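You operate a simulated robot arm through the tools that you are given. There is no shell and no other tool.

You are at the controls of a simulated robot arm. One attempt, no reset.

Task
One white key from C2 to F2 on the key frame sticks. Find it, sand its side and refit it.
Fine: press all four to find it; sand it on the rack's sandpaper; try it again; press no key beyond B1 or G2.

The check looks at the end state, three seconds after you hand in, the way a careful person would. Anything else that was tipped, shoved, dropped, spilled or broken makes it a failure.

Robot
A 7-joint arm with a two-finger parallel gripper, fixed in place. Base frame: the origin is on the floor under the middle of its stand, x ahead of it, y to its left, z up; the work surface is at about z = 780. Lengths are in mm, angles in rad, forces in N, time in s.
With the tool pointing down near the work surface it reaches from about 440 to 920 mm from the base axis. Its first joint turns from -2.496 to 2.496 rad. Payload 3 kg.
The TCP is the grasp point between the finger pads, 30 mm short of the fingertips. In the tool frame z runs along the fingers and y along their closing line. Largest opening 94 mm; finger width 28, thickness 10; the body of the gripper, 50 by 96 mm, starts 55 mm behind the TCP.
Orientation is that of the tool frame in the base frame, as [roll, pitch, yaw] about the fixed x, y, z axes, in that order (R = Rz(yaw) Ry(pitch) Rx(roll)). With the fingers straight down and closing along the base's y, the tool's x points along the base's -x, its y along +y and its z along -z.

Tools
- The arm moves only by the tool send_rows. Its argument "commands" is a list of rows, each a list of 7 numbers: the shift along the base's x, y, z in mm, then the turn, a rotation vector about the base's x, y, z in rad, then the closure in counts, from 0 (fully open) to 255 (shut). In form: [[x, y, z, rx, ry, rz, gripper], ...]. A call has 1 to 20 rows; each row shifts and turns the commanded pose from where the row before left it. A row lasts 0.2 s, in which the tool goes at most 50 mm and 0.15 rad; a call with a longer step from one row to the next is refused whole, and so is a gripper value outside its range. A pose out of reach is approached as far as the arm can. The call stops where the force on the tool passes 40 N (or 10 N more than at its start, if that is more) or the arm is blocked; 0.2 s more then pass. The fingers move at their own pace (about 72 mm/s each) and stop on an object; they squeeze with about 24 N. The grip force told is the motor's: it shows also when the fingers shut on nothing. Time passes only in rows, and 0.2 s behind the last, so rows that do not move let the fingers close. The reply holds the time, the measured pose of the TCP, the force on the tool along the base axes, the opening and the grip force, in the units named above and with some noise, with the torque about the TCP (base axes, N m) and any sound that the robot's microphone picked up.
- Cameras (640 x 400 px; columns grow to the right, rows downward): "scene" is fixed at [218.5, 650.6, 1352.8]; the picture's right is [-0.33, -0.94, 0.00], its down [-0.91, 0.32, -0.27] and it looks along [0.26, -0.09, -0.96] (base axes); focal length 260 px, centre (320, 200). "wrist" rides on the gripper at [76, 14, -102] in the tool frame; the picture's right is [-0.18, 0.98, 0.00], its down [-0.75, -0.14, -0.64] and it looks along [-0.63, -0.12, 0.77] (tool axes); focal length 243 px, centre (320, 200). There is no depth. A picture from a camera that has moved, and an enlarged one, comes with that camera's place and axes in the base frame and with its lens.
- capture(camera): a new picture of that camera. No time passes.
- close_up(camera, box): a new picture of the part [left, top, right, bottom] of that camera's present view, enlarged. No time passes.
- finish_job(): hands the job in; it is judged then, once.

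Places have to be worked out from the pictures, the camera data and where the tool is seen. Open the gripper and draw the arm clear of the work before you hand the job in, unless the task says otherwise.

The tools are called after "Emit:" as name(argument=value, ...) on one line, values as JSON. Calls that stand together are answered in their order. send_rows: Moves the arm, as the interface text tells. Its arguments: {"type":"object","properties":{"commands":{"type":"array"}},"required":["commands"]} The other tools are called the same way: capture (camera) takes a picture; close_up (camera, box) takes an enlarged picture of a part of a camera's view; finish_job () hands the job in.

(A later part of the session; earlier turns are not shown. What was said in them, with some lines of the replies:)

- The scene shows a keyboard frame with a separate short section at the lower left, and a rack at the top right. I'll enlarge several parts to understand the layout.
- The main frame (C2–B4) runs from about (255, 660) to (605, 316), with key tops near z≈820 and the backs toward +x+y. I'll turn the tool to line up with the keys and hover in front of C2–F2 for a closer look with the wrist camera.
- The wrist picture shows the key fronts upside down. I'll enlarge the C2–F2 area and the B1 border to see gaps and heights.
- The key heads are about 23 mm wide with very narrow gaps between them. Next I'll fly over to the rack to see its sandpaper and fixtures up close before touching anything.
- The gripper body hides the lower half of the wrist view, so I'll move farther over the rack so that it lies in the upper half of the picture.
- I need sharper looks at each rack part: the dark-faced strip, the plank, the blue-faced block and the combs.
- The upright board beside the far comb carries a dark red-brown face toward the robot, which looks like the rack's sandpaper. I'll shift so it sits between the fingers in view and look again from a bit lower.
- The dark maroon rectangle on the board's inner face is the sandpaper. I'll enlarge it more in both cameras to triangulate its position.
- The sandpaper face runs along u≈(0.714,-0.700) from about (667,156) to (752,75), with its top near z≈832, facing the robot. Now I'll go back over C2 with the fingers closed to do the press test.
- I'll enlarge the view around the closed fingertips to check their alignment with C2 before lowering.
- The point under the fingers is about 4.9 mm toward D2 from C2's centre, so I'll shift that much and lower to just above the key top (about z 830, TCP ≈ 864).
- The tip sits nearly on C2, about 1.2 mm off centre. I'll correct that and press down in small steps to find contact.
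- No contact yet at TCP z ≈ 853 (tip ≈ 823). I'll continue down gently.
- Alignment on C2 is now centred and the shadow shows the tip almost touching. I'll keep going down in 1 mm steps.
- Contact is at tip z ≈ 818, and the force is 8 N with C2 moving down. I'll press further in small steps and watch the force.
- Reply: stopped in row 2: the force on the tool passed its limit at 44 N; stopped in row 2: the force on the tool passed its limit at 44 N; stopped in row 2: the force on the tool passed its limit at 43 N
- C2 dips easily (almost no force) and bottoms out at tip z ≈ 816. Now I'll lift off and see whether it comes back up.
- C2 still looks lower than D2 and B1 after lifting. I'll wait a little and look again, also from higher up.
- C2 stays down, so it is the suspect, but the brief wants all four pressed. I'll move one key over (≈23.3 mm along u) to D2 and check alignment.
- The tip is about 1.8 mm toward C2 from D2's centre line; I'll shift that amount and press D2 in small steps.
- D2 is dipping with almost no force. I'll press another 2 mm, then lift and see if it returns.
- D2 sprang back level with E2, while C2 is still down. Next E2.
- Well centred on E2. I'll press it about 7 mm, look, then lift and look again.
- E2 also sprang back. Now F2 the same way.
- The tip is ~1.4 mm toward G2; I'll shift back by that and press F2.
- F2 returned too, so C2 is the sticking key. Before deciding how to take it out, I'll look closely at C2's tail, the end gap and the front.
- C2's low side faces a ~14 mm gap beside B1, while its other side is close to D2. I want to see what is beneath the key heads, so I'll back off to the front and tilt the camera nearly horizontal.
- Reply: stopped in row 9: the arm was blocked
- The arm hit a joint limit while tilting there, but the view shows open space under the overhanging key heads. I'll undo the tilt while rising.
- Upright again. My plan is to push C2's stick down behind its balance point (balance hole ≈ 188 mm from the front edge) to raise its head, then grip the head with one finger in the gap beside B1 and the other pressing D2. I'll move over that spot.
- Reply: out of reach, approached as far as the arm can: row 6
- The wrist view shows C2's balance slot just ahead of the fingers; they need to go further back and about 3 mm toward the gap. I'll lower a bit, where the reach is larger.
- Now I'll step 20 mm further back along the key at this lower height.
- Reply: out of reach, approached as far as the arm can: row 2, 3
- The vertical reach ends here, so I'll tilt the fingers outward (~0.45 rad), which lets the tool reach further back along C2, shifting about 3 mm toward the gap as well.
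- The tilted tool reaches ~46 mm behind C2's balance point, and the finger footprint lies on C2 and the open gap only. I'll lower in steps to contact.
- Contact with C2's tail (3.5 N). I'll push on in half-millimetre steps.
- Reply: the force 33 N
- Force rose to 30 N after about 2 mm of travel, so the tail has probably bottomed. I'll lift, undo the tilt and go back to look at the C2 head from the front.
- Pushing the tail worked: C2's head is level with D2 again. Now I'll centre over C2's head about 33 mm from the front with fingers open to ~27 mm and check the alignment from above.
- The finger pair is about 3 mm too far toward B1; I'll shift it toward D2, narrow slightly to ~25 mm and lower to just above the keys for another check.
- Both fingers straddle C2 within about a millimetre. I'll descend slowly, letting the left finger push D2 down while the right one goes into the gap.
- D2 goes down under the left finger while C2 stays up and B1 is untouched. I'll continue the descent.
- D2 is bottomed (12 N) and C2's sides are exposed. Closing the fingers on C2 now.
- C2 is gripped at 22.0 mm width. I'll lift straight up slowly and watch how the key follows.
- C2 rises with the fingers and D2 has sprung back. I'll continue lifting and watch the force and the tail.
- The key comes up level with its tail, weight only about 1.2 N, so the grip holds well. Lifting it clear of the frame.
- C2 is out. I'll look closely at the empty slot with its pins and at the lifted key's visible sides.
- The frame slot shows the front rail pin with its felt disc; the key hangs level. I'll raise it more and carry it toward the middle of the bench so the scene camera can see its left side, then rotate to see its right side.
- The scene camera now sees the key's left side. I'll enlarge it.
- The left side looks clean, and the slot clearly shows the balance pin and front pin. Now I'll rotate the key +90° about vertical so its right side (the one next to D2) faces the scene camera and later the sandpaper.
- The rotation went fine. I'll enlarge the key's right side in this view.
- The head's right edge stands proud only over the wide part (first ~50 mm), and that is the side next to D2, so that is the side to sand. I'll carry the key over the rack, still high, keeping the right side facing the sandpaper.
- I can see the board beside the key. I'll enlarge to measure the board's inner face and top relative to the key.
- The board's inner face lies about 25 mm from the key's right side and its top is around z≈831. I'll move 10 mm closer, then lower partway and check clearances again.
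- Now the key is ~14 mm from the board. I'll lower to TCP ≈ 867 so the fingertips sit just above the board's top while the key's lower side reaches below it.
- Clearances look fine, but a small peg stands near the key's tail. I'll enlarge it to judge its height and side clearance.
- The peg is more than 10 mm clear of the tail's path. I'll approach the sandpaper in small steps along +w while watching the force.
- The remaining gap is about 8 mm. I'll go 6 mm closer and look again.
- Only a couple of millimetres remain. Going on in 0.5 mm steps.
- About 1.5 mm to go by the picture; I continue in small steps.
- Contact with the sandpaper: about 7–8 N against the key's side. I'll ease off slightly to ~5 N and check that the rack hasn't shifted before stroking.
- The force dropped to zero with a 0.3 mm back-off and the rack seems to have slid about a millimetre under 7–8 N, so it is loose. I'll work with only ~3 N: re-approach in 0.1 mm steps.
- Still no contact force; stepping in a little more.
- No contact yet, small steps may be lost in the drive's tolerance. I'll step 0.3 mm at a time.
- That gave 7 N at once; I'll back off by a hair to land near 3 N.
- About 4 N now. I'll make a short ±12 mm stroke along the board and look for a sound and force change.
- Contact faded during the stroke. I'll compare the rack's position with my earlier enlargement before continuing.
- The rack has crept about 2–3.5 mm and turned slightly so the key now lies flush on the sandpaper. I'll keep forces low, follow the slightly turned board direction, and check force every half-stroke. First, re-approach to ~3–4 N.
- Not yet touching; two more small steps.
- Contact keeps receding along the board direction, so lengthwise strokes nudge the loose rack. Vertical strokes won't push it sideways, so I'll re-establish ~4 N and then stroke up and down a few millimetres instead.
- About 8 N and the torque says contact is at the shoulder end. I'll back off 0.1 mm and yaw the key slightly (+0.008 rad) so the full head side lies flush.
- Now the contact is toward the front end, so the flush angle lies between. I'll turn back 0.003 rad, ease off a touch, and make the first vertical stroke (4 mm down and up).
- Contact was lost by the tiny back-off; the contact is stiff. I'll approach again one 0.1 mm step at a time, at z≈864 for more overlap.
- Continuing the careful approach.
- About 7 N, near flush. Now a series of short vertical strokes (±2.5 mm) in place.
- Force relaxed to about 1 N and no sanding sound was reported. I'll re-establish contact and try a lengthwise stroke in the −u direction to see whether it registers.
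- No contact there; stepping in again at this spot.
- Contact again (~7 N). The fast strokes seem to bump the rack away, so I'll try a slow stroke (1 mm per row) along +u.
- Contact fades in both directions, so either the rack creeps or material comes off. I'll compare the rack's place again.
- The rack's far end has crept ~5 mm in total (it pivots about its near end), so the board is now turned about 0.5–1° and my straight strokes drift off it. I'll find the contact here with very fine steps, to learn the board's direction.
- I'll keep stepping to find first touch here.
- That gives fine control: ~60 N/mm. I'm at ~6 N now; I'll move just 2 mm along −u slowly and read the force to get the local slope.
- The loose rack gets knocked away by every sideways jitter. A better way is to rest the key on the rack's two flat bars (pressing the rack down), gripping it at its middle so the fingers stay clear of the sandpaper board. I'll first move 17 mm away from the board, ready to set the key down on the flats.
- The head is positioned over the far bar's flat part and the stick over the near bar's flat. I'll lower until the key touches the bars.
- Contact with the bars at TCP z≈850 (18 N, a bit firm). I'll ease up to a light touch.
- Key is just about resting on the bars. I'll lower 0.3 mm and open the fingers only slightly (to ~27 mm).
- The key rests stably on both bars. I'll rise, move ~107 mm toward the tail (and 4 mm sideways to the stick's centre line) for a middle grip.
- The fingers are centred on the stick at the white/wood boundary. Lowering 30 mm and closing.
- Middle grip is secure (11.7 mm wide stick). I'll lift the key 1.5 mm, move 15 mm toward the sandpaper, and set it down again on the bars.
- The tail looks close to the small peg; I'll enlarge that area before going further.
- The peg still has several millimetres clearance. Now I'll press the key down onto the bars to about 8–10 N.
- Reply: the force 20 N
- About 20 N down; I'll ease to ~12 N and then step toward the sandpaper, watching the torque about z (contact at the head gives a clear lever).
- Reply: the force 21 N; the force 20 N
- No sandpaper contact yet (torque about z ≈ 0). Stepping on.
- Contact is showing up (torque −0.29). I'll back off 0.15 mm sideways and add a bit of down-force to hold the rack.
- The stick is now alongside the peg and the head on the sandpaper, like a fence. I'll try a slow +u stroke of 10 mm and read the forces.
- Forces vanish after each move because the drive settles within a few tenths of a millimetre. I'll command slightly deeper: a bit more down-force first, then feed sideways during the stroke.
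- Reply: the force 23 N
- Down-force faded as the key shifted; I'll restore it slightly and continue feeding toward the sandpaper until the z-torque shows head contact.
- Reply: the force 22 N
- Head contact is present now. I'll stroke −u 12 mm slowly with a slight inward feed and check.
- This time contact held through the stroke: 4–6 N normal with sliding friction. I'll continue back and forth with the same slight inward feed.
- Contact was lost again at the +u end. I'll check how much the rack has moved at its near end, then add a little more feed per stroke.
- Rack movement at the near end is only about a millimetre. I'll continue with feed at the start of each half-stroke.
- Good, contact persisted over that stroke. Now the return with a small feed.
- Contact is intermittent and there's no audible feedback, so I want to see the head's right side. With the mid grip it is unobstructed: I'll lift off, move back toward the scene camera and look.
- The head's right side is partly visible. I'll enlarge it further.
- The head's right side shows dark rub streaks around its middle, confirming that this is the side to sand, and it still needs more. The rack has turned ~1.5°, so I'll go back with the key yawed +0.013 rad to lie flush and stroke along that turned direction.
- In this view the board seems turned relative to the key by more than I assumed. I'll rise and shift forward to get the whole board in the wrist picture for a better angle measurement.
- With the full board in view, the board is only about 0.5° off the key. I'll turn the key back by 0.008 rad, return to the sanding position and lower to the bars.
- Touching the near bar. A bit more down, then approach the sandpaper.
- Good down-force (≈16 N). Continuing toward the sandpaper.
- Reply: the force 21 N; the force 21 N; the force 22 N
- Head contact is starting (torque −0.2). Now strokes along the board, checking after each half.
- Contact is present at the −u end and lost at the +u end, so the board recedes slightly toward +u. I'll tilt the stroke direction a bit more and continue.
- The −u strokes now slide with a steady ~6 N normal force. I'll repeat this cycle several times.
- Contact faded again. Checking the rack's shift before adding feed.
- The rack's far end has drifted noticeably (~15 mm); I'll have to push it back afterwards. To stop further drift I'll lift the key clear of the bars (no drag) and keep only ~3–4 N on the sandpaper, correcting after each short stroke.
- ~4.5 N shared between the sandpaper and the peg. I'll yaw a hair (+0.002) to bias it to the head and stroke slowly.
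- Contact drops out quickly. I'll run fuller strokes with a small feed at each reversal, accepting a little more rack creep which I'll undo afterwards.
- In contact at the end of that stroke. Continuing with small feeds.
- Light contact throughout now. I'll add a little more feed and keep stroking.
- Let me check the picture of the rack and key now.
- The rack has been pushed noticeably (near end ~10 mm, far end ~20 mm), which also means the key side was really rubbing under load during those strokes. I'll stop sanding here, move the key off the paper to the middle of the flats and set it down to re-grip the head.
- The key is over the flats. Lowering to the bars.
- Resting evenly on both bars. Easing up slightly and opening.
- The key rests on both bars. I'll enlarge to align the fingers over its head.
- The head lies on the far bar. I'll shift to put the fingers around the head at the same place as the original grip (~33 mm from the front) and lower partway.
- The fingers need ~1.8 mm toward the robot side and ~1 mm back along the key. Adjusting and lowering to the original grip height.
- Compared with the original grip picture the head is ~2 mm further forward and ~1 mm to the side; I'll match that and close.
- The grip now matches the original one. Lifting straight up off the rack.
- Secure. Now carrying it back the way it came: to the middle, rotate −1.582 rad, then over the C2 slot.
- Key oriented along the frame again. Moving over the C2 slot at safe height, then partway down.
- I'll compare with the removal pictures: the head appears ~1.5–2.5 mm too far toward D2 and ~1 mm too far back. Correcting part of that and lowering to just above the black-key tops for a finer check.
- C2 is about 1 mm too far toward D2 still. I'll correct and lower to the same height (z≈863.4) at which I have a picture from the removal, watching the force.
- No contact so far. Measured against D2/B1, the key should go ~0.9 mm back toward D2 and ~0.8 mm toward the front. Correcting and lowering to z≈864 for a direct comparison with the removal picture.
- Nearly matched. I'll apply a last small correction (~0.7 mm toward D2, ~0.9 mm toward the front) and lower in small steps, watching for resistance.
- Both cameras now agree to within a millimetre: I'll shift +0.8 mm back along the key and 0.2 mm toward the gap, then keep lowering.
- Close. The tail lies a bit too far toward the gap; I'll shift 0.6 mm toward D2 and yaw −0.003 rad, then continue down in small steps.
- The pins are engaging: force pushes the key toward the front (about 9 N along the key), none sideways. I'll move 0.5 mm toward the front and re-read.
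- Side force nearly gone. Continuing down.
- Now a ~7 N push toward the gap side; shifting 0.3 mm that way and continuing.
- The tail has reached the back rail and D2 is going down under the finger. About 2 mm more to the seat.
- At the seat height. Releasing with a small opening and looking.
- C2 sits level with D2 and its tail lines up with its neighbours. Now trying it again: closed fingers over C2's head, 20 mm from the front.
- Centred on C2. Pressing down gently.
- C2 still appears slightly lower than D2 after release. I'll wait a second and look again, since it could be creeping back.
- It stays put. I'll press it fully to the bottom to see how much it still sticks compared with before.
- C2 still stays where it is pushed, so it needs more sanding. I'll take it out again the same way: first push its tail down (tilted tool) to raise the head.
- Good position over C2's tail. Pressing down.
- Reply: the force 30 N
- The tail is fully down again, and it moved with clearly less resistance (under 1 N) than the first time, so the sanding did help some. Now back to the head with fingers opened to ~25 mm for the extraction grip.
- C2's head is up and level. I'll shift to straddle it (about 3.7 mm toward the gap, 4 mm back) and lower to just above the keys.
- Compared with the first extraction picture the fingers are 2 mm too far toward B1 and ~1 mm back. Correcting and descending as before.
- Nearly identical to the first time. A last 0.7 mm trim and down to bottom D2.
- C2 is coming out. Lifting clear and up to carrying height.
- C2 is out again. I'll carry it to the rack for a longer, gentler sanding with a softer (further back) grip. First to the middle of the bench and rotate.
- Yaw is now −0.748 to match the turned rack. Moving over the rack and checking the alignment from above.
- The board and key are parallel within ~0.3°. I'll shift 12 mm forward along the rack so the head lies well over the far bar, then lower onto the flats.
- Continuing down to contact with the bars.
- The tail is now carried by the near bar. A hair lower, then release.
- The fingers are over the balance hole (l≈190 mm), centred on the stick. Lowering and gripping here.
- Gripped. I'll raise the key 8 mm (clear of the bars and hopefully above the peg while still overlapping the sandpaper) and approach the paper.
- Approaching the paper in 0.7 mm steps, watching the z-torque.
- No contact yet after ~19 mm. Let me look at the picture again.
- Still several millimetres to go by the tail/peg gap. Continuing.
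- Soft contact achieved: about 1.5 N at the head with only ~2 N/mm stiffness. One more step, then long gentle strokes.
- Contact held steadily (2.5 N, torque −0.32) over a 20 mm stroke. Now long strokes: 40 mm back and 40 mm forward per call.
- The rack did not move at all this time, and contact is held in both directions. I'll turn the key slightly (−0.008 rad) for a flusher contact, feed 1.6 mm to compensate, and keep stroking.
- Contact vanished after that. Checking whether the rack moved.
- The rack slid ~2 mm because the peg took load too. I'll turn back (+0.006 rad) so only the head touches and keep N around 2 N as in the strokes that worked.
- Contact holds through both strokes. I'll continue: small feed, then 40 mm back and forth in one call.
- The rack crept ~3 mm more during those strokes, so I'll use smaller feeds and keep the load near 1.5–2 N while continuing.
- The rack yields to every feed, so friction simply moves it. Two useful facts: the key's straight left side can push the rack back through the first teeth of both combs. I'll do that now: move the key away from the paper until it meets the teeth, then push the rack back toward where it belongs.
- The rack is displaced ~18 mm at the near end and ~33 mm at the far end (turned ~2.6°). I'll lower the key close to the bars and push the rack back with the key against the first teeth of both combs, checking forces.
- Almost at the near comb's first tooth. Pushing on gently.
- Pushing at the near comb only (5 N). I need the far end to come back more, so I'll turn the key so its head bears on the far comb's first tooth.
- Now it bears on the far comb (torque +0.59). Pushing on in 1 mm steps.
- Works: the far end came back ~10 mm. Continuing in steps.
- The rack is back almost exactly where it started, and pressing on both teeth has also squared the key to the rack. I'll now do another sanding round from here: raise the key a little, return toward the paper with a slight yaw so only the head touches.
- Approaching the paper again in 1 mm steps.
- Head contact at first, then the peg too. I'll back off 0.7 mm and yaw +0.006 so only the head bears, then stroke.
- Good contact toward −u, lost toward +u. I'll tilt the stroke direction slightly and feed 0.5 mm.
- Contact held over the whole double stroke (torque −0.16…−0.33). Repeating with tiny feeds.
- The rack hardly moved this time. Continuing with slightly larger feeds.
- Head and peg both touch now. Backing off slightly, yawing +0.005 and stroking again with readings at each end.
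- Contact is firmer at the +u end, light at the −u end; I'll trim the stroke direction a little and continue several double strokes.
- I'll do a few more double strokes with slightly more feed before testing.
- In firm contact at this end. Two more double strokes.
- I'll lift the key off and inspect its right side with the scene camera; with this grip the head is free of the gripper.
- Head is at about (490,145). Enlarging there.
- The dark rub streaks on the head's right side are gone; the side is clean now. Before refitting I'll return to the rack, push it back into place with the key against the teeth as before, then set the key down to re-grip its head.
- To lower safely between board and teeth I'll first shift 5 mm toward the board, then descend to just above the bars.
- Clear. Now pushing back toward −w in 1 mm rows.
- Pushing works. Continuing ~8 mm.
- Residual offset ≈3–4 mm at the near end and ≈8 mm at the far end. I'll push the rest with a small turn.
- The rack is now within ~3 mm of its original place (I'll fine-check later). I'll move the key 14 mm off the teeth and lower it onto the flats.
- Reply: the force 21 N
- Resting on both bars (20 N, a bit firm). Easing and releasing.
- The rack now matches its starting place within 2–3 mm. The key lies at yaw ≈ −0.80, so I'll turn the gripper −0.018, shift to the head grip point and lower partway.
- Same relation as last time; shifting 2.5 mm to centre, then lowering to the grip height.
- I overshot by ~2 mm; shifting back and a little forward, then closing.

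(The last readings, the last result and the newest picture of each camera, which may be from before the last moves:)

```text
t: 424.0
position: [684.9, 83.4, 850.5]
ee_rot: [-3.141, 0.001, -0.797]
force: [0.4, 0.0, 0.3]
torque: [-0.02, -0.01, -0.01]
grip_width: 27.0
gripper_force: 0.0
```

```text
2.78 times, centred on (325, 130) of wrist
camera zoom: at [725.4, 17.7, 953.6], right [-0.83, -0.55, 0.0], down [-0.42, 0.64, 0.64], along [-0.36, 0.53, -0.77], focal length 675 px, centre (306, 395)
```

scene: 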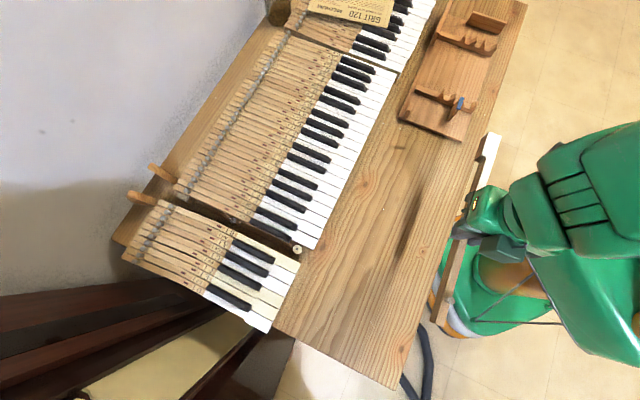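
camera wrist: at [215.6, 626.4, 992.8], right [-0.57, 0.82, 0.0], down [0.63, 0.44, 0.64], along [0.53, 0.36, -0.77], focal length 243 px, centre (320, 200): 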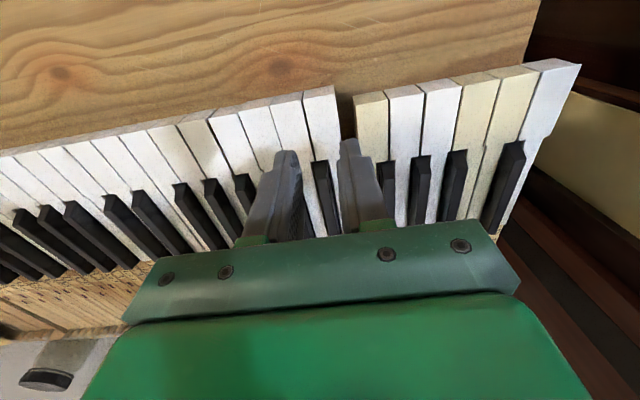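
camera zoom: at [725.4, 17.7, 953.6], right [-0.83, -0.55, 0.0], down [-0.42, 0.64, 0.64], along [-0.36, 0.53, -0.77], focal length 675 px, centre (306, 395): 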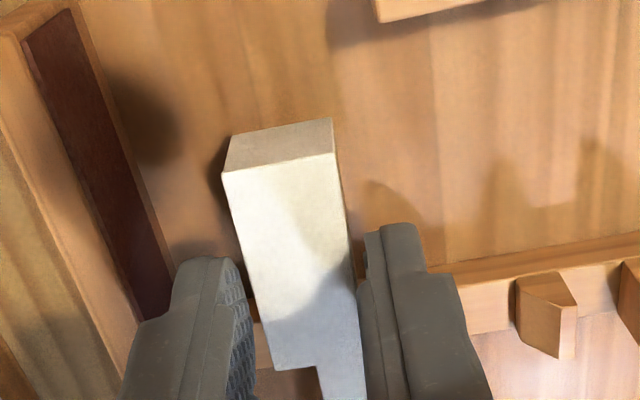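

This matches the reference picture. Closing and lifting.

Emit:
send_rows(commands=[[0, 0, 0, 0, 0, 0, 195], [0, 0, 0, 0, 0, 0, 255], [0, 0, 0, 0, 0, 0, 255], [0, 0, 0, 0, 0, 0, 255]])

Emit:
send_rows(commands=[[0, 0, 3, 0, 0, 0, 255], [0, 0, 10, 0, 0, 0, 255], [0, 0, 25, 0, 0, 0, 255], [0, 0, 40, 0, 0, 0, 255], [0, 0, 45, 0, 0, 0, 255], [0, 0, 0, 0, 0, 0, 255]])

Emit:
close_up(camera="wrist", box=[210, 60, 440, 200])

Emit:
close_up(camera="scene", box=[400, 0, 530, 150])

```text
t: 425.0
position: [684.1, 85.0, 850.1]
ee_rot: [3.141, -0.001, -0.795]
force: [-1.2, -0.3, 0.4]
torque: [-0.11, -0.11, -0.01]
grip_width: 22.0
gripper_force: 24.2
```

```text
t: 426.4
position: [686.2, 82.8, 974.1]
ee_rot: [3.141, 0.001, -0.798]
force: [-0.1, 0.2, -0.2]
torque: [-0.06, -0.11, -0.01]
grip_width: 22.2
gripper_force: 23.8
```

```text
2.78 times, centred on (325, 130) of wrist
camera zoom: at [728.2, 17.3, 1077.2], right [-0.83, -0.55, 0.0], down [-0.42, 0.64, 0.64], along [-0.36, 0.54, -0.77], focal length 675 px, centre (306, 395)
```

zoom: 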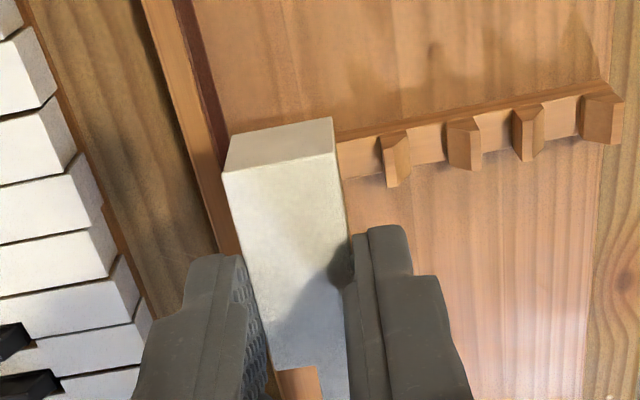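

```text
2.67 times, centred on (465, 75) of scene
camera zoom: at [218.5, 650.6, 1352.8], right [-0.33, -0.94, 0.0], down [-0.91, 0.32, -0.27], along [0.26, -0.09, -0.96], focal length 694 px, centre (-67, 533)
```

zoom: 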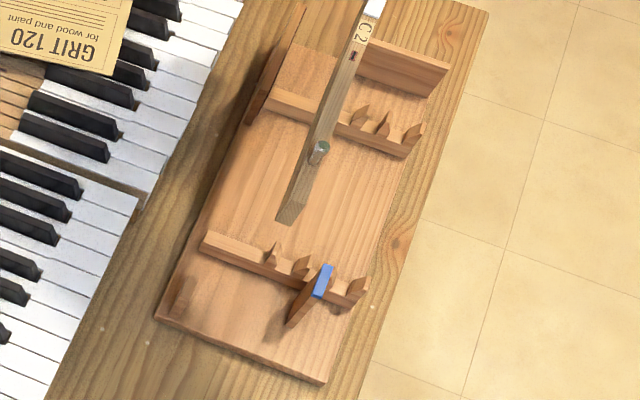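

Secure. Carrying it back to the slot: middle, rotate −1.552 rad, then over C2.

Emit:
send_rows(commands=[[-35.75, 29.25, 0, 0, 0, 0, 255], [-35.75, 29.25, 0, 0, 0, 0, 255], [-35.75, 29.25, 0, 0, 0, 0, 255], [-35.75, 29.25, 0, 0, 0, 0, 255], [-35.75, 29.25, 0, 0, 0, 0, 255], [-35.75, 29.25, 0, 0, 0, 0, 255], [-35.75, 29.25, 0, 0, 0, 0, 255], [-35.75, 29.25, 0, 0, 0, 0, 255], [0, 0, 0, 0, 0, 0, 255]])

Emit:
send_rows(commands=[[0, 0, 0, 0, 0, -0.1411, 255], [0, 0, 0, 0, 0, -0.1411, 255], [0, 0, 0, 0, 0, -0.1411, 255], [0, 0, 0, 0, 0, -0.1411, 255], [0, 0, 0, 0, 0, -0.1411, 255], [0, 0, 0, 0, 0, -0.1411, 255], [0, 0, 0, 0, 0, -0.1411, 255], [0, 0, 0, 0, 0, -0.1411, 255], [0, 0, 0, 0, 0, -0.1411, 255], [0, 0, 0, 0, 0, -0.1411, 255], [0, 0, 0, 0, 0, -0.1411, 255], [0, 0, 0, 0, 0, 0, 255]])

Emit:
send_rows(commands=[[-11.9, 36.1, 0, 0, 0, 0, 255], [-11.9, 36.1, 0, 0, 0, 0, 255], [-11.9, 36.1, 0, 0, 0, 0, 255], [-11.9, 36.1, 0, 0, 0, 0, 255], [-11.9, 36.1, 0, 0, 0, 0, 255], [-11.9, 36.1, 0, 0, 0, 0, 255], [-11.9, 36.1, 0, 0, 0, 0, 255], [-11.9, 36.1, 0, 0, 0, 0, 255], [-11.9, 36.1, 0, 0, 0, 0, 255], [-11.9, 36.1, 0, 0, 0, 0, 255], [0, 0, 0, 0, 0, 0, 255]])

```text
t: 428.4
position: [398.2, 316.6, 973.8]
ee_rot: [-3.14, 0.0, -0.798]
force: [-0.2, -1.2, 0.0]
torque: [-0.12, -0.04, 0.03]
grip_width: 21.8
gripper_force: 23.7
```

```text
t: 431.0
position: [397.4, 317.8, 973.9]
ee_rot: [3.141, 0.001, -2.352]
force: [0.0, 0.6, -1.4]
torque: [-0.12, 0.11, 0.03]
grip_width: 21.9
gripper_force: 23.7
```

```text
t: 433.4
position: [276.4, 676.7, 973.4]
ee_rot: [-3.141, 0.0, -2.348]
force: [-0.2, 0.0, -0.2]
torque: [-0.1, 0.13, 0.03]
grip_width: 21.9
gripper_force: 23.7
```

Over the slot. Correcting by (2.9, −1.0) mm to the known seat position and lowering to z≈884 for comparison.

Emit:
send_rows(commands=[[2.9, -1.0, -30, 0, 0, 0, 255], [0, 0, -30, 0, 0, 0, 255], [0, 0, -20, 0, 0, 0, 255], [0, 0, -9, 0, 0, 0, 255], [0, 0, 0, 0, 0, 0, 255]])

Emit:
close_up(camera="wrist", box=[230, 70, 430, 190])

Emit:
close_up(camera="scene", box=[150, 160, 260, 230])

```text
t: 434.6
position: [281.0, 678.5, 883.9]
ee_rot: [3.141, 0.001, -2.349]
force: [0.4, 0.0, -0.3]
torque: [-0.14, 0.13, 0.01]
grip_width: 22.0
gripper_force: 24.5
```

```text
3.20 times, centred on (330, 130) of wrist
camera zoom: at [215.9, 632.5, 987.5], right [-0.57, 0.82, 0.0], down [0.63, 0.44, 0.64], along [0.53, 0.37, -0.77], focal length 776 px, centre (288, 424)
```

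zoom: 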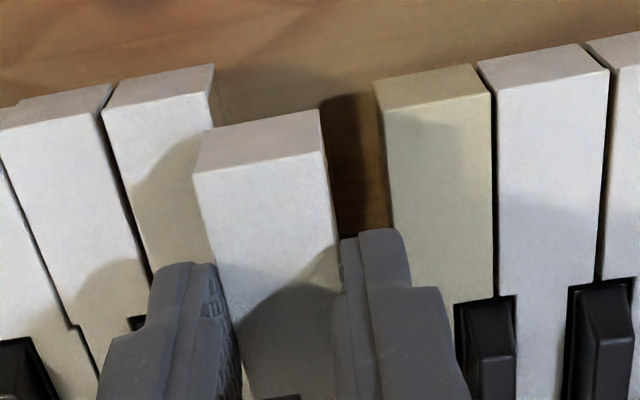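

```text
5.71 times, centred on (205, 195) of scene
camera zoom: at [218.5, 650.6, 1352.8], right [-0.33, -0.94, 0.0], down [-0.91, 0.32, -0.27], along [0.26, -0.09, -0.96], focal length 1486 px, centre (977, 229)
```

zoom: 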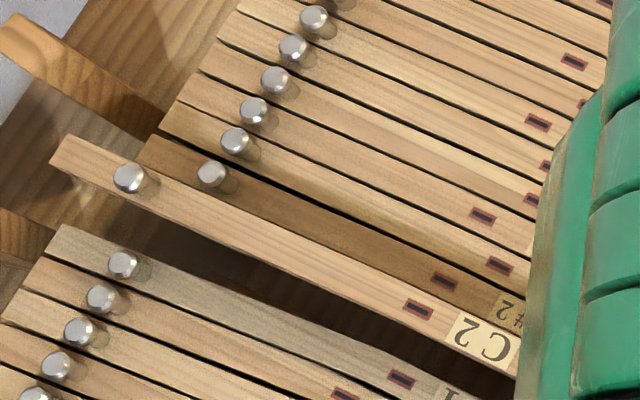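

This is within ~0.5 mm of where I was at this height last time, so I'll apply the same total correction that led to the seat, (−1.5, −2.2) mm and −0.003 rad, then lower with force checks.

Emit:
send_rows(commands=[[-1.5, -2.2, 0, 0, 0, -0.003, 255], [0, 0, -5, 0, 0, 0, 255], [0, 0, -5, 0, 0, 0, 255], [0, 0, -5, 0, 0, 0, 255], [0, 0, 0, 0, 0, 0, 255]])

Emit:
send_rows(commands=[[0, 0, -4, 0, 0, 0, 255], [0, 0, -3, 0, 0, 0, 255], [0, 0, 0, 0, 0, 0, 255]])

Emit:
close_up(camera="wrist", box=[230, 70, 430, 190])

Emit:
close_up(camera="scene", box=[150, 160, 260, 230])

```text
t: 435.8
position: [278.7, 674.5, 870.8]
ee_rot: [3.142, 0.003, -2.351]
force: [0.2, 0.1, -0.6]
torque: [-0.11, 0.09, 0.0]
grip_width: 21.7
gripper_force: 23.6
```

```text
t: 436.6
position: [278.5, 676.2, 863.0]
ee_rot: [-3.141, 0.001, -2.354]
force: [-0.2, -0.3, 0.3]
torque: [-0.11, 0.12, 0.03]
grip_width: 22.1
gripper_force: 23.8
```

```text
3.20 times, centred on (330, 130) of wrist
camera zoom: at [214.2, 630.6, 966.0], right [-0.57, 0.82, 0.0], down [0.63, 0.44, 0.64], along [0.53, 0.36, -0.77], focal length 776 px, centre (288, 424)
```

zoom: 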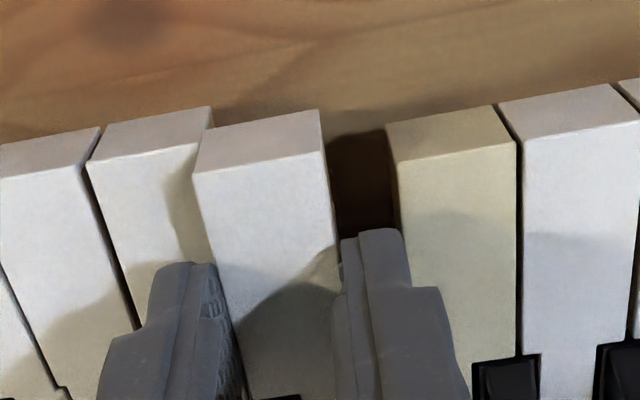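

```text
5.71 times, centred on (205, 195) of scene
camera zoom: at [218.5, 650.6, 1352.8], right [-0.33, -0.94, 0.0], down [-0.91, 0.32, -0.27], along [0.26, -0.09, -0.96], focal length 1486 px, centre (977, 229)
```

zoom: 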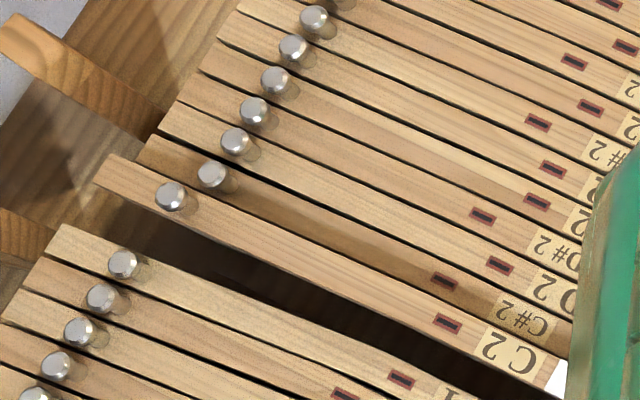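

Matches the seat geometry within half a millimetre by both cameras. Continuing down in small steps with force checks.

Emit:
send_rows(commands=[[0, 0, -2, 0, 0, 0, 255], [0, 0, -2, 0, 0, 0, 255], [0, 0, -1.5, 0, 0, 0, 255], [0, 0, 0, 0, 0, 0, 255]])

Emit:
send_rows(commands=[[0, 0, -1, 0, 0, 0, 255], [0, 0, -1, 0, 0, 0, 255], [0, 0, 0, 0, 0, 0, 255]])

Emit:
send_rows(commands=[[0, 0, -1, 0, 0, 0, 255], [0, 0, -1, 0, 0, 0, 255], [0, 0, 0, 0, 0, 0, 255]])

```text
t: 437.6
position: [279.2, 676.2, 857.9]
ee_rot: [3.141, -0.001, -2.352]
force: [-0.2, 0.9, -0.8]
torque: [-0.13, 0.09, 0.0]
grip_width: 21.9
gripper_force: 24.3
```

```text
t: 438.4
position: [280.9, 675.4, 856.2]
ee_rot: [-3.141, 0.0, -2.354]
force: [-0.1, 1.0, -0.9]
torque: [-0.05, 0.08, 0.09]
grip_width: 22.1
gripper_force: 23.6
```

```text
t: 439.2
position: [279.6, 675.0, 853.8]
ee_rot: [3.14, 0.001, -2.353]
force: [3.4, 7.0, 1.6]
torque: [0.48, -0.27, 0.25]
grip_width: 21.9
gripper_force: 24.0
```

Now the pins push the key backward (≈7 N): I'm slightly too far forward. Shifting +0.4 mm back and continuing.

Emit:
send_rows(commands=[[0.2, 0.36, 0, 0, 0, 0, 255], [0, 0, 0, 0, 0, 0, 255]])

Emit:
send_rows(commands=[[0.15, 0.15, 0, 0, 0, 0, 255], [0, 0, 0, 0, 0, 0, 255]])

```text
t: 439.8
position: [279.9, 674.7, 853.4]
ee_rot: [3.141, 0.0, -2.352]
force: [-2.9, 6.8, 2.4]
torque: [0.3, 0.02, 0.29]
grip_width: 22.0
gripper_force: 23.8
```

```text
t: 440.4
position: [280.3, 674.5, 853.8]
ee_rot: [-3.141, 0.0, -2.353]
force: [-2.1, 5.5, 1.2]
torque: [0.2, 0.01, 0.23]
grip_width: 21.8
gripper_force: 23.2
```

Force now mostly sideways toward the gap; shifting 0.35 mm that way.

Emit:
send_rows(commands=[[-0.22, 0.28, 0, 0, 0, 0, 255], [0, 0, 0, 0, 0, 0, 255]])

Emit:
send_rows(commands=[[-0.15, 0.15, 0, 0, 0, 0, 255], [0, 0, 0, 0, 0, 0, 255]])

Emit:
close_up(camera="scene", box=[150, 160, 260, 230])

Emit:
close_up(camera="wrist", box=[230, 70, 430, 190])

```text
t: 441.0
position: [280.0, 674.3, 853.5]
ee_rot: [-3.14, -0.001, -2.352]
force: [0.9, 0.3, 0.0]
torque: [-0.11, 0.13, 0.0]
grip_width: 22.1
gripper_force: 23.8
```

```text
t: 441.6
position: [280.2, 675.5, 854.5]
ee_rot: [-3.141, 0.0, -2.354]
force: [-1.7, 1.5, -0.9]
torque: [-0.13, 0.18, 0.22]
grip_width: 21.9
gripper_force: 23.8
```

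```text
5.71 times, centred on (205, 195) of scene
camera zoom: at [218.5, 650.6, 1352.8], right [-0.33, -0.94, 0.0], down [-0.91, 0.32, -0.27], along [0.26, -0.09, -0.96], focal length 1486 px, centre (977, 229)
```

zoom: 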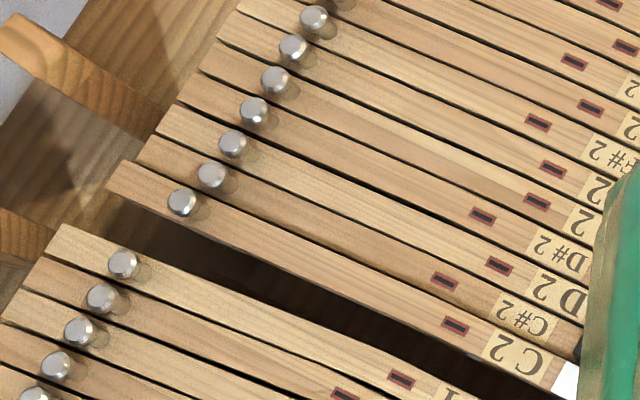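

```text
3.20 times, centred on (330, 130) of wrist
camera zoom: at [215.7, 630.3, 956.7], right [-0.57, 0.82, 0.0], down [0.63, 0.44, 0.64], along [0.53, 0.36, -0.77], focal length 776 px, centre (288, 424)
```

zoom: 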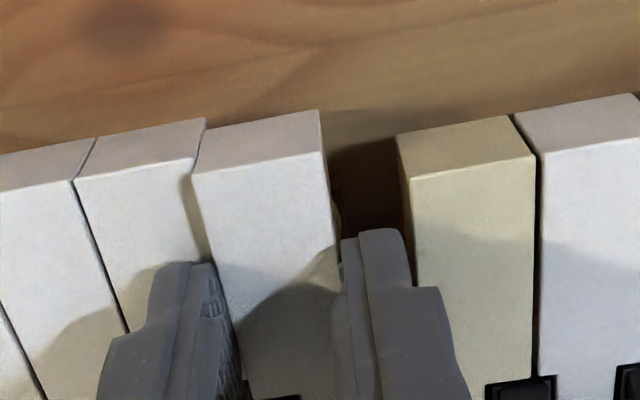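

Forces are small now. Continuing down.

Emit:
send_rows(commands=[[0, 0, -1, 0, 0, 0, 255], [0, 0, 0, 0, 0, 0, 255]])

Emit:
send_rows(commands=[[0, 0, -1, 0, 0, 0, 255], [0, 0, 0, 0, 0, 0, 255]])

Emit:
send_rows(commands=[[0, 0, -1, 0, 0, 0, 255], [0, 0, 0, 0, 0, 0, 255]])

```text
t: 442.2
position: [280.8, 675.8, 853.1]
ee_rot: [3.141, 0.001, -2.353]
force: [-0.5, -0.5, 0.1]
torque: [-0.11, 0.05, -0.03]
grip_width: 21.9
gripper_force: 23.8
```

```text
t: 442.8
position: [280.8, 674.8, 852.1]
ee_rot: [-3.141, -0.001, -2.352]
force: [-1.1, -0.1, -0.1]
torque: [-0.11, 0.16, 0.11]
grip_width: 22.0
gripper_force: 23.9
```

```text
t: 443.4
position: [280.8, 675.4, 850.6]
ee_rot: [-3.14, 0.0, -2.352]
force: [0.3, 0.3, -0.1]
torque: [-0.11, 0.1, 0.0]
grip_width: 21.8
gripper_force: 24.8
```

Sliding down freely on the pins. Continuing to the seat (z≈846.2).

Emit:
send_rows(commands=[[0, 0, -1, 0, 0, 0, 255], [0, 0, 0, 0, 0, 0, 255]])

Emit:
send_rows(commands=[[0, 0, -1, 0, 0, 0, 255], [0, 0, 0, 0, 0, 0, 255]])

Emit:
send_rows(commands=[[0, 0, -1, 0, 0, 0, 255], [0, 0, 0, 0, 0, 0, 255]])

Emit:
send_rows(commands=[[0, 0, -1, 0, 0, 0, 255], [0, 0, 0, 0, 0, 0, 255]])

```text
t: 444.0
position: [280.8, 676.3, 850.7]
ee_rot: [3.142, 0.003, -2.354]
force: [-3.2, 4.2, 3.0]
torque: [0.05, 0.19, 0.01]
grip_width: 21.8
gripper_force: 24.3
```

```text
t: 444.6
position: [280.2, 676.1, 848.3]
ee_rot: [3.141, -0.001, -2.353]
force: [-3.4, 3.0, -1.5]
torque: [0.04, 0.28, -0.01]
grip_width: 21.9
gripper_force: 24.1
```

```text
t: 445.2
position: [279.6, 675.8, 848.8]
ee_rot: [-3.141, 0.001, -2.351]
force: [-8.2, 8.1, 2.5]
torque: [0.26, 0.39, 0.04]
grip_width: 22.1
gripper_force: 24.1
```

```text
t: 445.8
position: [278.9, 675.6, 845.9]
ee_rot: [-3.141, 0.0, -2.353]
force: [-8.6, 5.5, 5.0]
torque: [0.64, -0.1, 0.03]
grip_width: 22.1
gripper_force: 23.7
```

At seat height with a ~10 N side load toward the gap. I'll relax it by 0.35 mm and release.

Emit:
send_rows(commands=[[-0.25, 0.24, 0, 0, 0, 0, 255], [0, 0, 0, 0, 0, 0, 255]])

Emit:
send_rows(commands=[[0, 0, -0.5, 0, 0, 0, 255], [0, 0, 0, 0, 0, 0, 187], [0, 0, 0, 0, 0, 0, 187], [0, 0, 0, 0, 0, 0, 187]])

Emit:
close_up(camera="wrist", box=[230, 70, 430, 190])

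Emit:
send_rows(commands=[[0, 0, 5, 0, 0, 0, 187], [0, 0, 10, 0, 0, 0, 187], [0, 0, 20, 0, 0, 0, 187], [0, 0, 10, 0, 0, 0, 187], [0, 0, 0, 0, 0, 0, 187]])

Emit:
close_up(camera="wrist", box=[230, 70, 430, 190])

Emit:
close_up(camera="scene", box=[150, 160, 260, 230])

```text
t: 446.4
position: [280.0, 676.4, 847.6]
ee_rot: [-3.138, 0.001, -2.353]
force: [-2.0, 2.7, 1.9]
torque: [0.34, -0.14, 0.06]
grip_width: 21.6
gripper_force: 23.7
```

```text
t: 447.4
position: [279.2, 676.7, 845.5]
ee_rot: [-3.14, -0.001, -2.353]
force: [0.8, 0.0, 0.6]
torque: [-0.03, 0.0, -0.05]
grip_width: 25.3
gripper_force: 0.0
```

```text
3.20 times, centred on (330, 130) of wrist
camera zoom: at [214.6, 630.9, 949.2], right [-0.57, 0.82, 0.0], down [0.63, 0.44, 0.64], along [0.53, 0.36, -0.77], focal length 776 px, centre (288, 424)
```

zoom: 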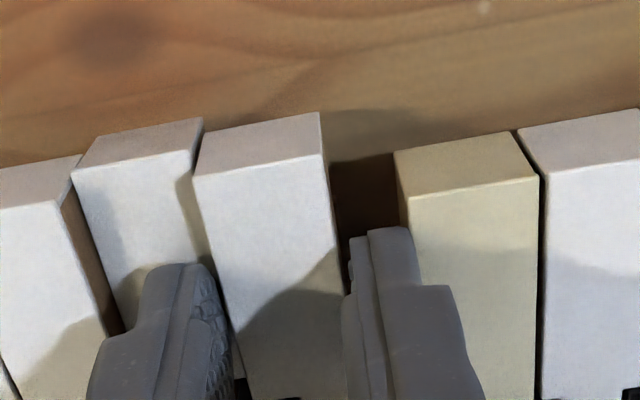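

```text
t: 448.6
position: [278.3, 677.5, 892.0]
ee_rot: [-3.142, -0.001, -2.353]
force: [1.4, 1.0, -0.8]
torque: [-0.02, -0.02, -0.01]
grip_width: 25.0
gripper_force: 0.0
```

```text
3.20 times, centred on (330, 130) of wrist
camera zoom: at [213.8, 632.6, 995.4], right [-0.57, 0.82, 0.0], down [0.63, 0.44, 0.64], along [0.53, 0.36, -0.77], focal length 776 px, centre (288, 424)
```

zoom: 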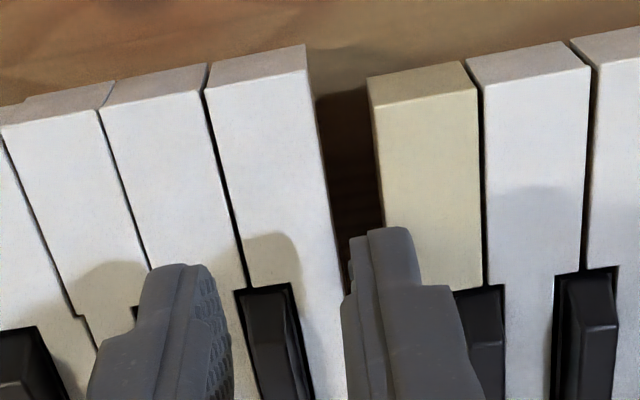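

```text
5.71 times, centred on (205, 195) of scene
camera zoom: at [218.5, 650.6, 1352.8], right [-0.33, -0.94, 0.0], down [-0.91, 0.32, -0.27], along [0.26, -0.09, -0.96], focal length 1486 px, centre (977, 229)
```

zoom: 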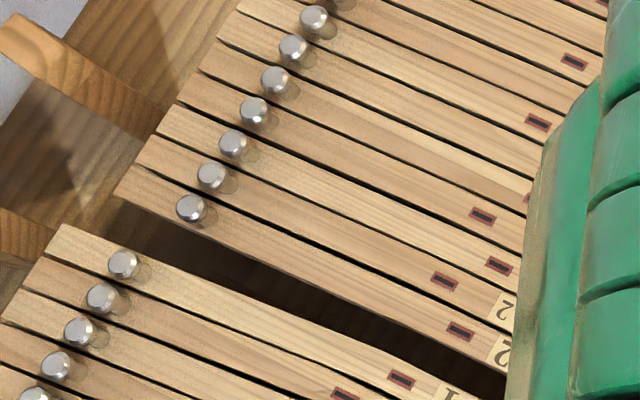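

C2 is seated level with its neighbours. Now trying it again with closed fingers.

Emit:
send_rows(commands=[[0, 0, 0, 0, 0, 0, 255], [-7.3, -8.5, 0, 0, 0, 0, 255], [0, 0, -15, 0, 0, 0, 255], [0, 0, -13, 0, 0, 0, 255], [0, 0, 0, 0, 0, 0, 255]])

Emit:
close_up(camera="wrist", box=[240, 80, 400, 180])

```text
t: 449.8
position: [274.1, 670.0, 864.6]
ee_rot: [-3.141, 0.0, -2.352]
force: [0.4, 0.8, -0.8]
torque: [0.01, -0.03, 0.0]
grip_width: 0.0
gripper_force: 24.0
```

```text
4.00 times, centred on (320, 130) of wrist
camera zoom: at [208.3, 623.6, 967.6], right [-0.57, 0.82, 0.0], down [0.63, 0.44, 0.64], along [0.53, 0.36, -0.77], focal length 970 px, centre (320, 480)
```

zoom: 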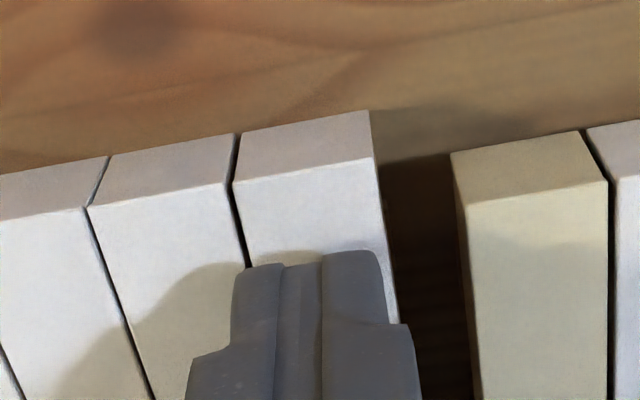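

Shift 1.5 mm toward the gap to centre, then press to near the bottom, lift and look.

Emit:
send_rows(commands=[[-1.05, 1.05, 0, 0, 0, 0, 255], [0, 0, -4, 0, 0, 0, 255], [0, 0, -4, 0, 0, 0, 255], [0, 0, -3, 0, 0, 0, 255], [0, 0, -2, 0, 0, 0, 255], [0, 0, -2, 0, 0, 0, 255], [0, 0, -1.5, 0, 0, 0, 255], [0, 0, 0, 0, 0, 0, 255]])

Emit:
close_up(camera="wrist", box=[240, 80, 400, 180])

Emit:
send_rows(commands=[[0, 0, 5, 0, 0, 0, 255], [0, 0, 10, 0, 0, 0, 255], [0, 0, 10, 0, 0, 0, 255], [0, 0, 0, 0, 0, 0, 255], [0, 0, 0, 0, 0, 0, 255]])

Emit:
close_up(camera="wrist", box=[240, 70, 400, 170])

```text
t: 451.6
position: [271.7, 668.8, 845.3]
ee_rot: [-3.141, 0.0, -2.355]
force: [-0.3, -0.3, -0.2]
torque: [-0.03, -0.01, -0.01]
grip_width: 0.2
gripper_force: 23.5
```

```text
4.00 times, centred on (320, 130) of wrist
camera zoom: at [206.4, 623.3, 948.9], right [-0.57, 0.82, 0.0], down [0.63, 0.44, 0.64], along [0.53, 0.36, -0.77], focal length 970 px, centre (320, 480)
```

zoom: 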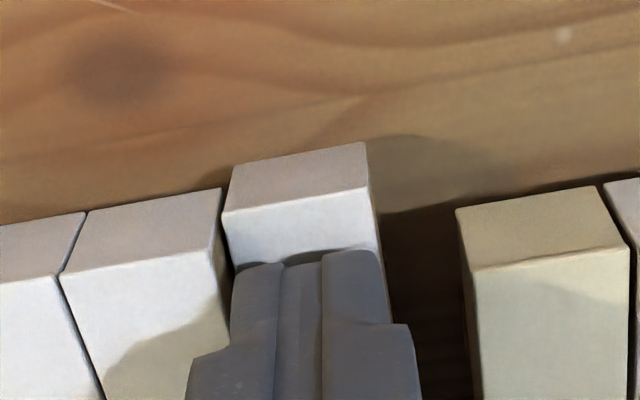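

```text
t: 452.8
position: [272.5, 668.4, 869.6]
ee_rot: [-3.14, 0.001, -2.352]
force: [-0.4, -0.6, 0.6]
torque: [-0.01, 0.0, 0.0]
grip_width: 0.0
gripper_force: 24.0
```

```text
4.00 times, centred on (320, 120) of wrist
camera zoom: at [206.8, 623.6, 973.1], right [-0.57, 0.82, 0.0], down [0.63, 0.44, 0.64], along [0.53, 0.36, -0.77], focal length 970 px, centre (320, 520)
```

zoom: 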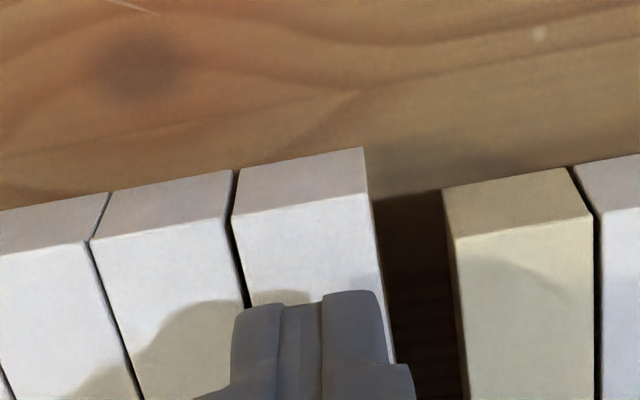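

C2 now springs right back up level with D2: it is free. I'll withdraw the arm, open the gripper and compare the whole scene with the start, especially the rack's position.

Emit:
send_rows(commands=[[0, 0, 30, 0, 0, 0, 255], [0, 0, 40, 0, 0, 0, 200], [0, 0, 40, 0, 0, 0, 100], [-23, -26, 20, 0, 0, 0, 0], [-23, -26, 20, 0, 0, 0, 0], [-23, -26, 20, 0, 0, 0, 0], [-23, -26, 20, 0, 0, 0, 0], [-23, -26, 20, 0, 0, 0, 0], [0, 0, 0, 0, 0, 0, 0]])

Emit:
capture(camera="scene")

Emit:
close_up(camera="scene", box=[390, 0, 540, 150])

Emit:
close_up(camera="scene", box=[400, 70, 500, 150])

Emit:
close_up(camera="scene", box=[430, 0, 530, 70])

Emit:
close_up(camera="scene", box=[110, 180, 310, 340])

```text
t: 455.0
position: [169.5, 534.1, 1038.8]
ee_rot: [-3.13, -0.086, -2.383]
force: [-0.2, -0.5, -0.8]
torque: [-0.04, -0.01, 0.03]
grip_width: 94.0
gripper_force: 0.0
stopped in row 9: the arm was blocked; the commanded pose is now the measured one
```

```text
taken
```

scene: 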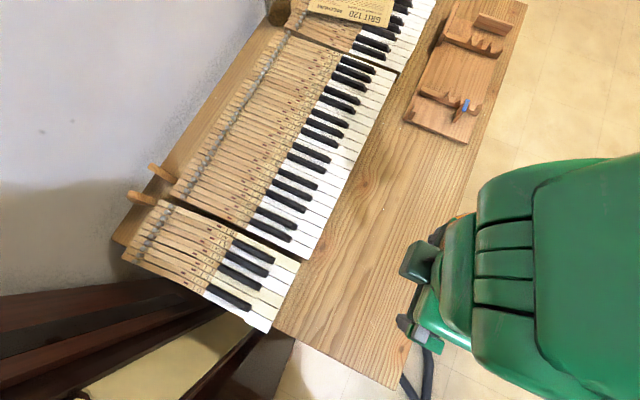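

```text
2.67 times, centred on (465, 75) of scene
camera zoom: at [218.5, 650.6, 1352.8], right [-0.33, -0.94, 0.0], down [-0.91, 0.32, -0.27], along [0.26, -0.09, -0.96], focal length 694 px, centre (-67, 533)
```

zoom: 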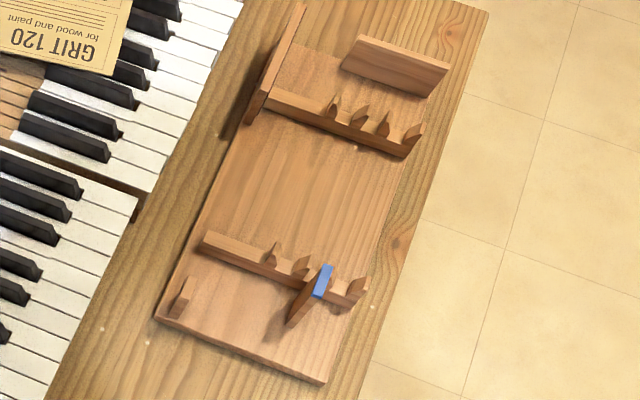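

```text
5.00 times, centred on (450, 110) of scene
camera zoom: at [218.5, 650.6, 1352.8], right [-0.33, -0.94, 0.0], down [-0.91, 0.32, -0.27], along [0.26, -0.09, -0.96], focal length 1300 px, centre (-330, 650)
```

zoom: 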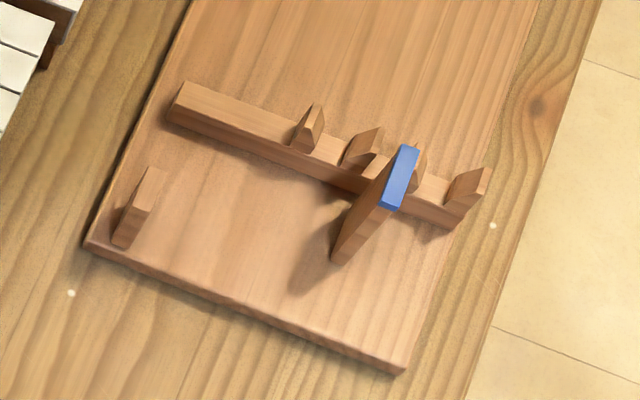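

```text
5.71 times, centred on (480, 35) of scene
camera zoom: at [218.5, 650.6, 1352.8], right [-0.33, -0.94, 0.0], down [-0.91, 0.32, -0.27], along [0.26, -0.09, -0.96], focal length 1486 px, centre (-594, 1143)
```

zoom: 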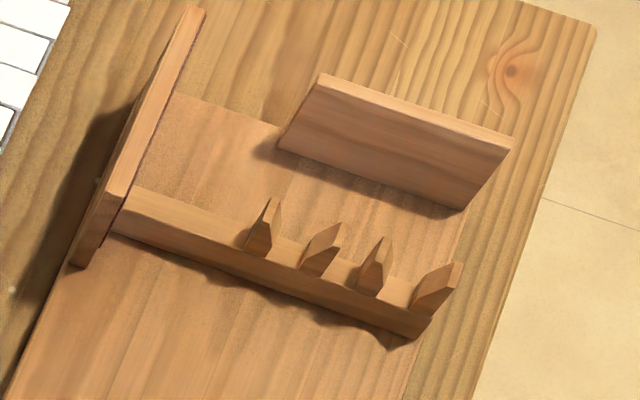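

```text
2.50 times, centred on (210, 260) of scene
camera zoom: at [218.5, 650.6, 1352.8], right [-0.33, -0.94, 0.0], down [-0.91, 0.32, -0.27], along [0.26, -0.09, -0.96], focal length 650 px, centre (595, 50)
```

zoom: 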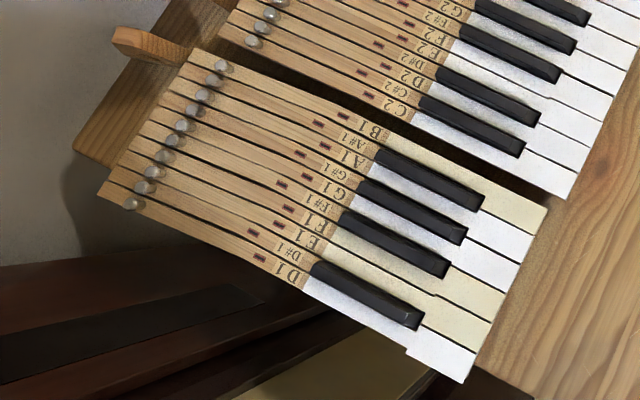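

Everything else looks as at the start; the rack is within about 3 mm of its original place and upright. I'll take a last close look at the keys C2–G2 and B1 for level and seating.

Emit:
close_up(camera="scene", box=[240, 170, 340, 270])

Emit:
close_up(camera="scene", box=[160, 160, 260, 240])

Emit:
capture(camera="wrist")

```text
4.00 times, centred on (290, 220) of scene
camera zoom: at [218.5, 650.6, 1352.8], right [-0.33, -0.94, 0.0], down [-0.91, 0.32, -0.27], along [0.26, -0.09, -0.96], focal length 1040 px, centre (440, 120)
```

zoom: 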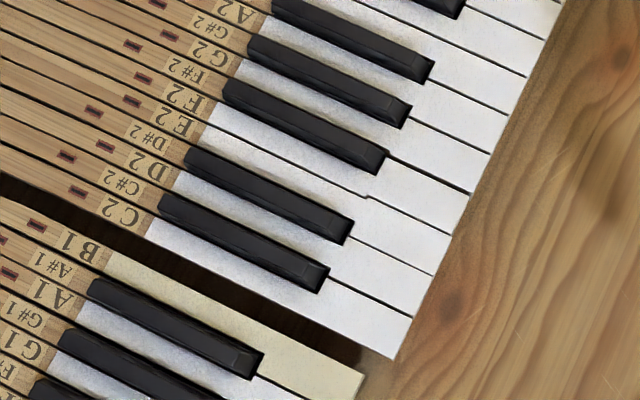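

```text
5.00 times, centred on (210, 200) of scene
camera zoom: at [218.5, 650.6, 1352.8], right [-0.33, -0.94, 0.0], down [-0.91, 0.32, -0.27], along [0.26, -0.09, -0.96], focal length 1300 px, centre (870, 200)
```

zoom: 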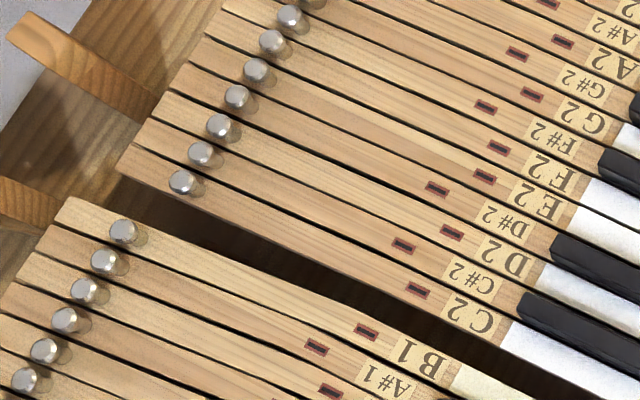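

```text
taken
camera wrist: at [109.2, 497.9, 1148.8], right [-0.54, 0.84, -0.03], down [0.68, 0.46, 0.58], along [0.49, 0.3, -0.82], focal length 243 px, centre (320, 200)
```

wrist: 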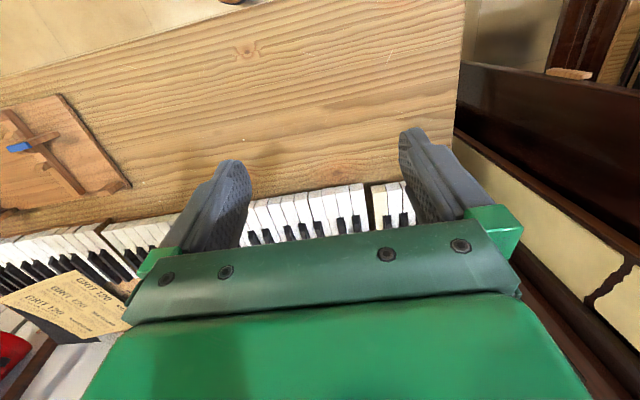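

C2 lines up with its neighbours front and back, and B1–G2 are all level. The rack stands upright about 3 mm from where it started, and the gripper is open with the arm clear of the work. I'm handing the job in.

Emit:
finish_job()

```text
The job is handed in.
```

The sticking key was C2. I sanded its right side, refitted it, and it now springs back level with D2 when pressed. The job is handed in.

- **Finding it:** I pressed C2, D2, E2 and F2. Only C2 stayed down; the other three came back up.
- **Sanding:** It took two rounds on the rack's sandpaper. After the first round C2 still stuck, so I took it out and sanded it again. Before refitting it for good, I saw that the dark rub streaks on the side of its head were gone.
- **Keys touched:** While gripping C2, I pushed D2 down with a finger. I pressed no key beyond B1 or G2.
- **Rack:** The rack is loose and slid more than 30 mm at its far end during sanding. I pushed it back, and it now stands upright about 3 mm from where it started.

In the last pictures, the keys from B1 to G2 are level, nothing else looks disturbed, and the arm is clear with the gripper open.
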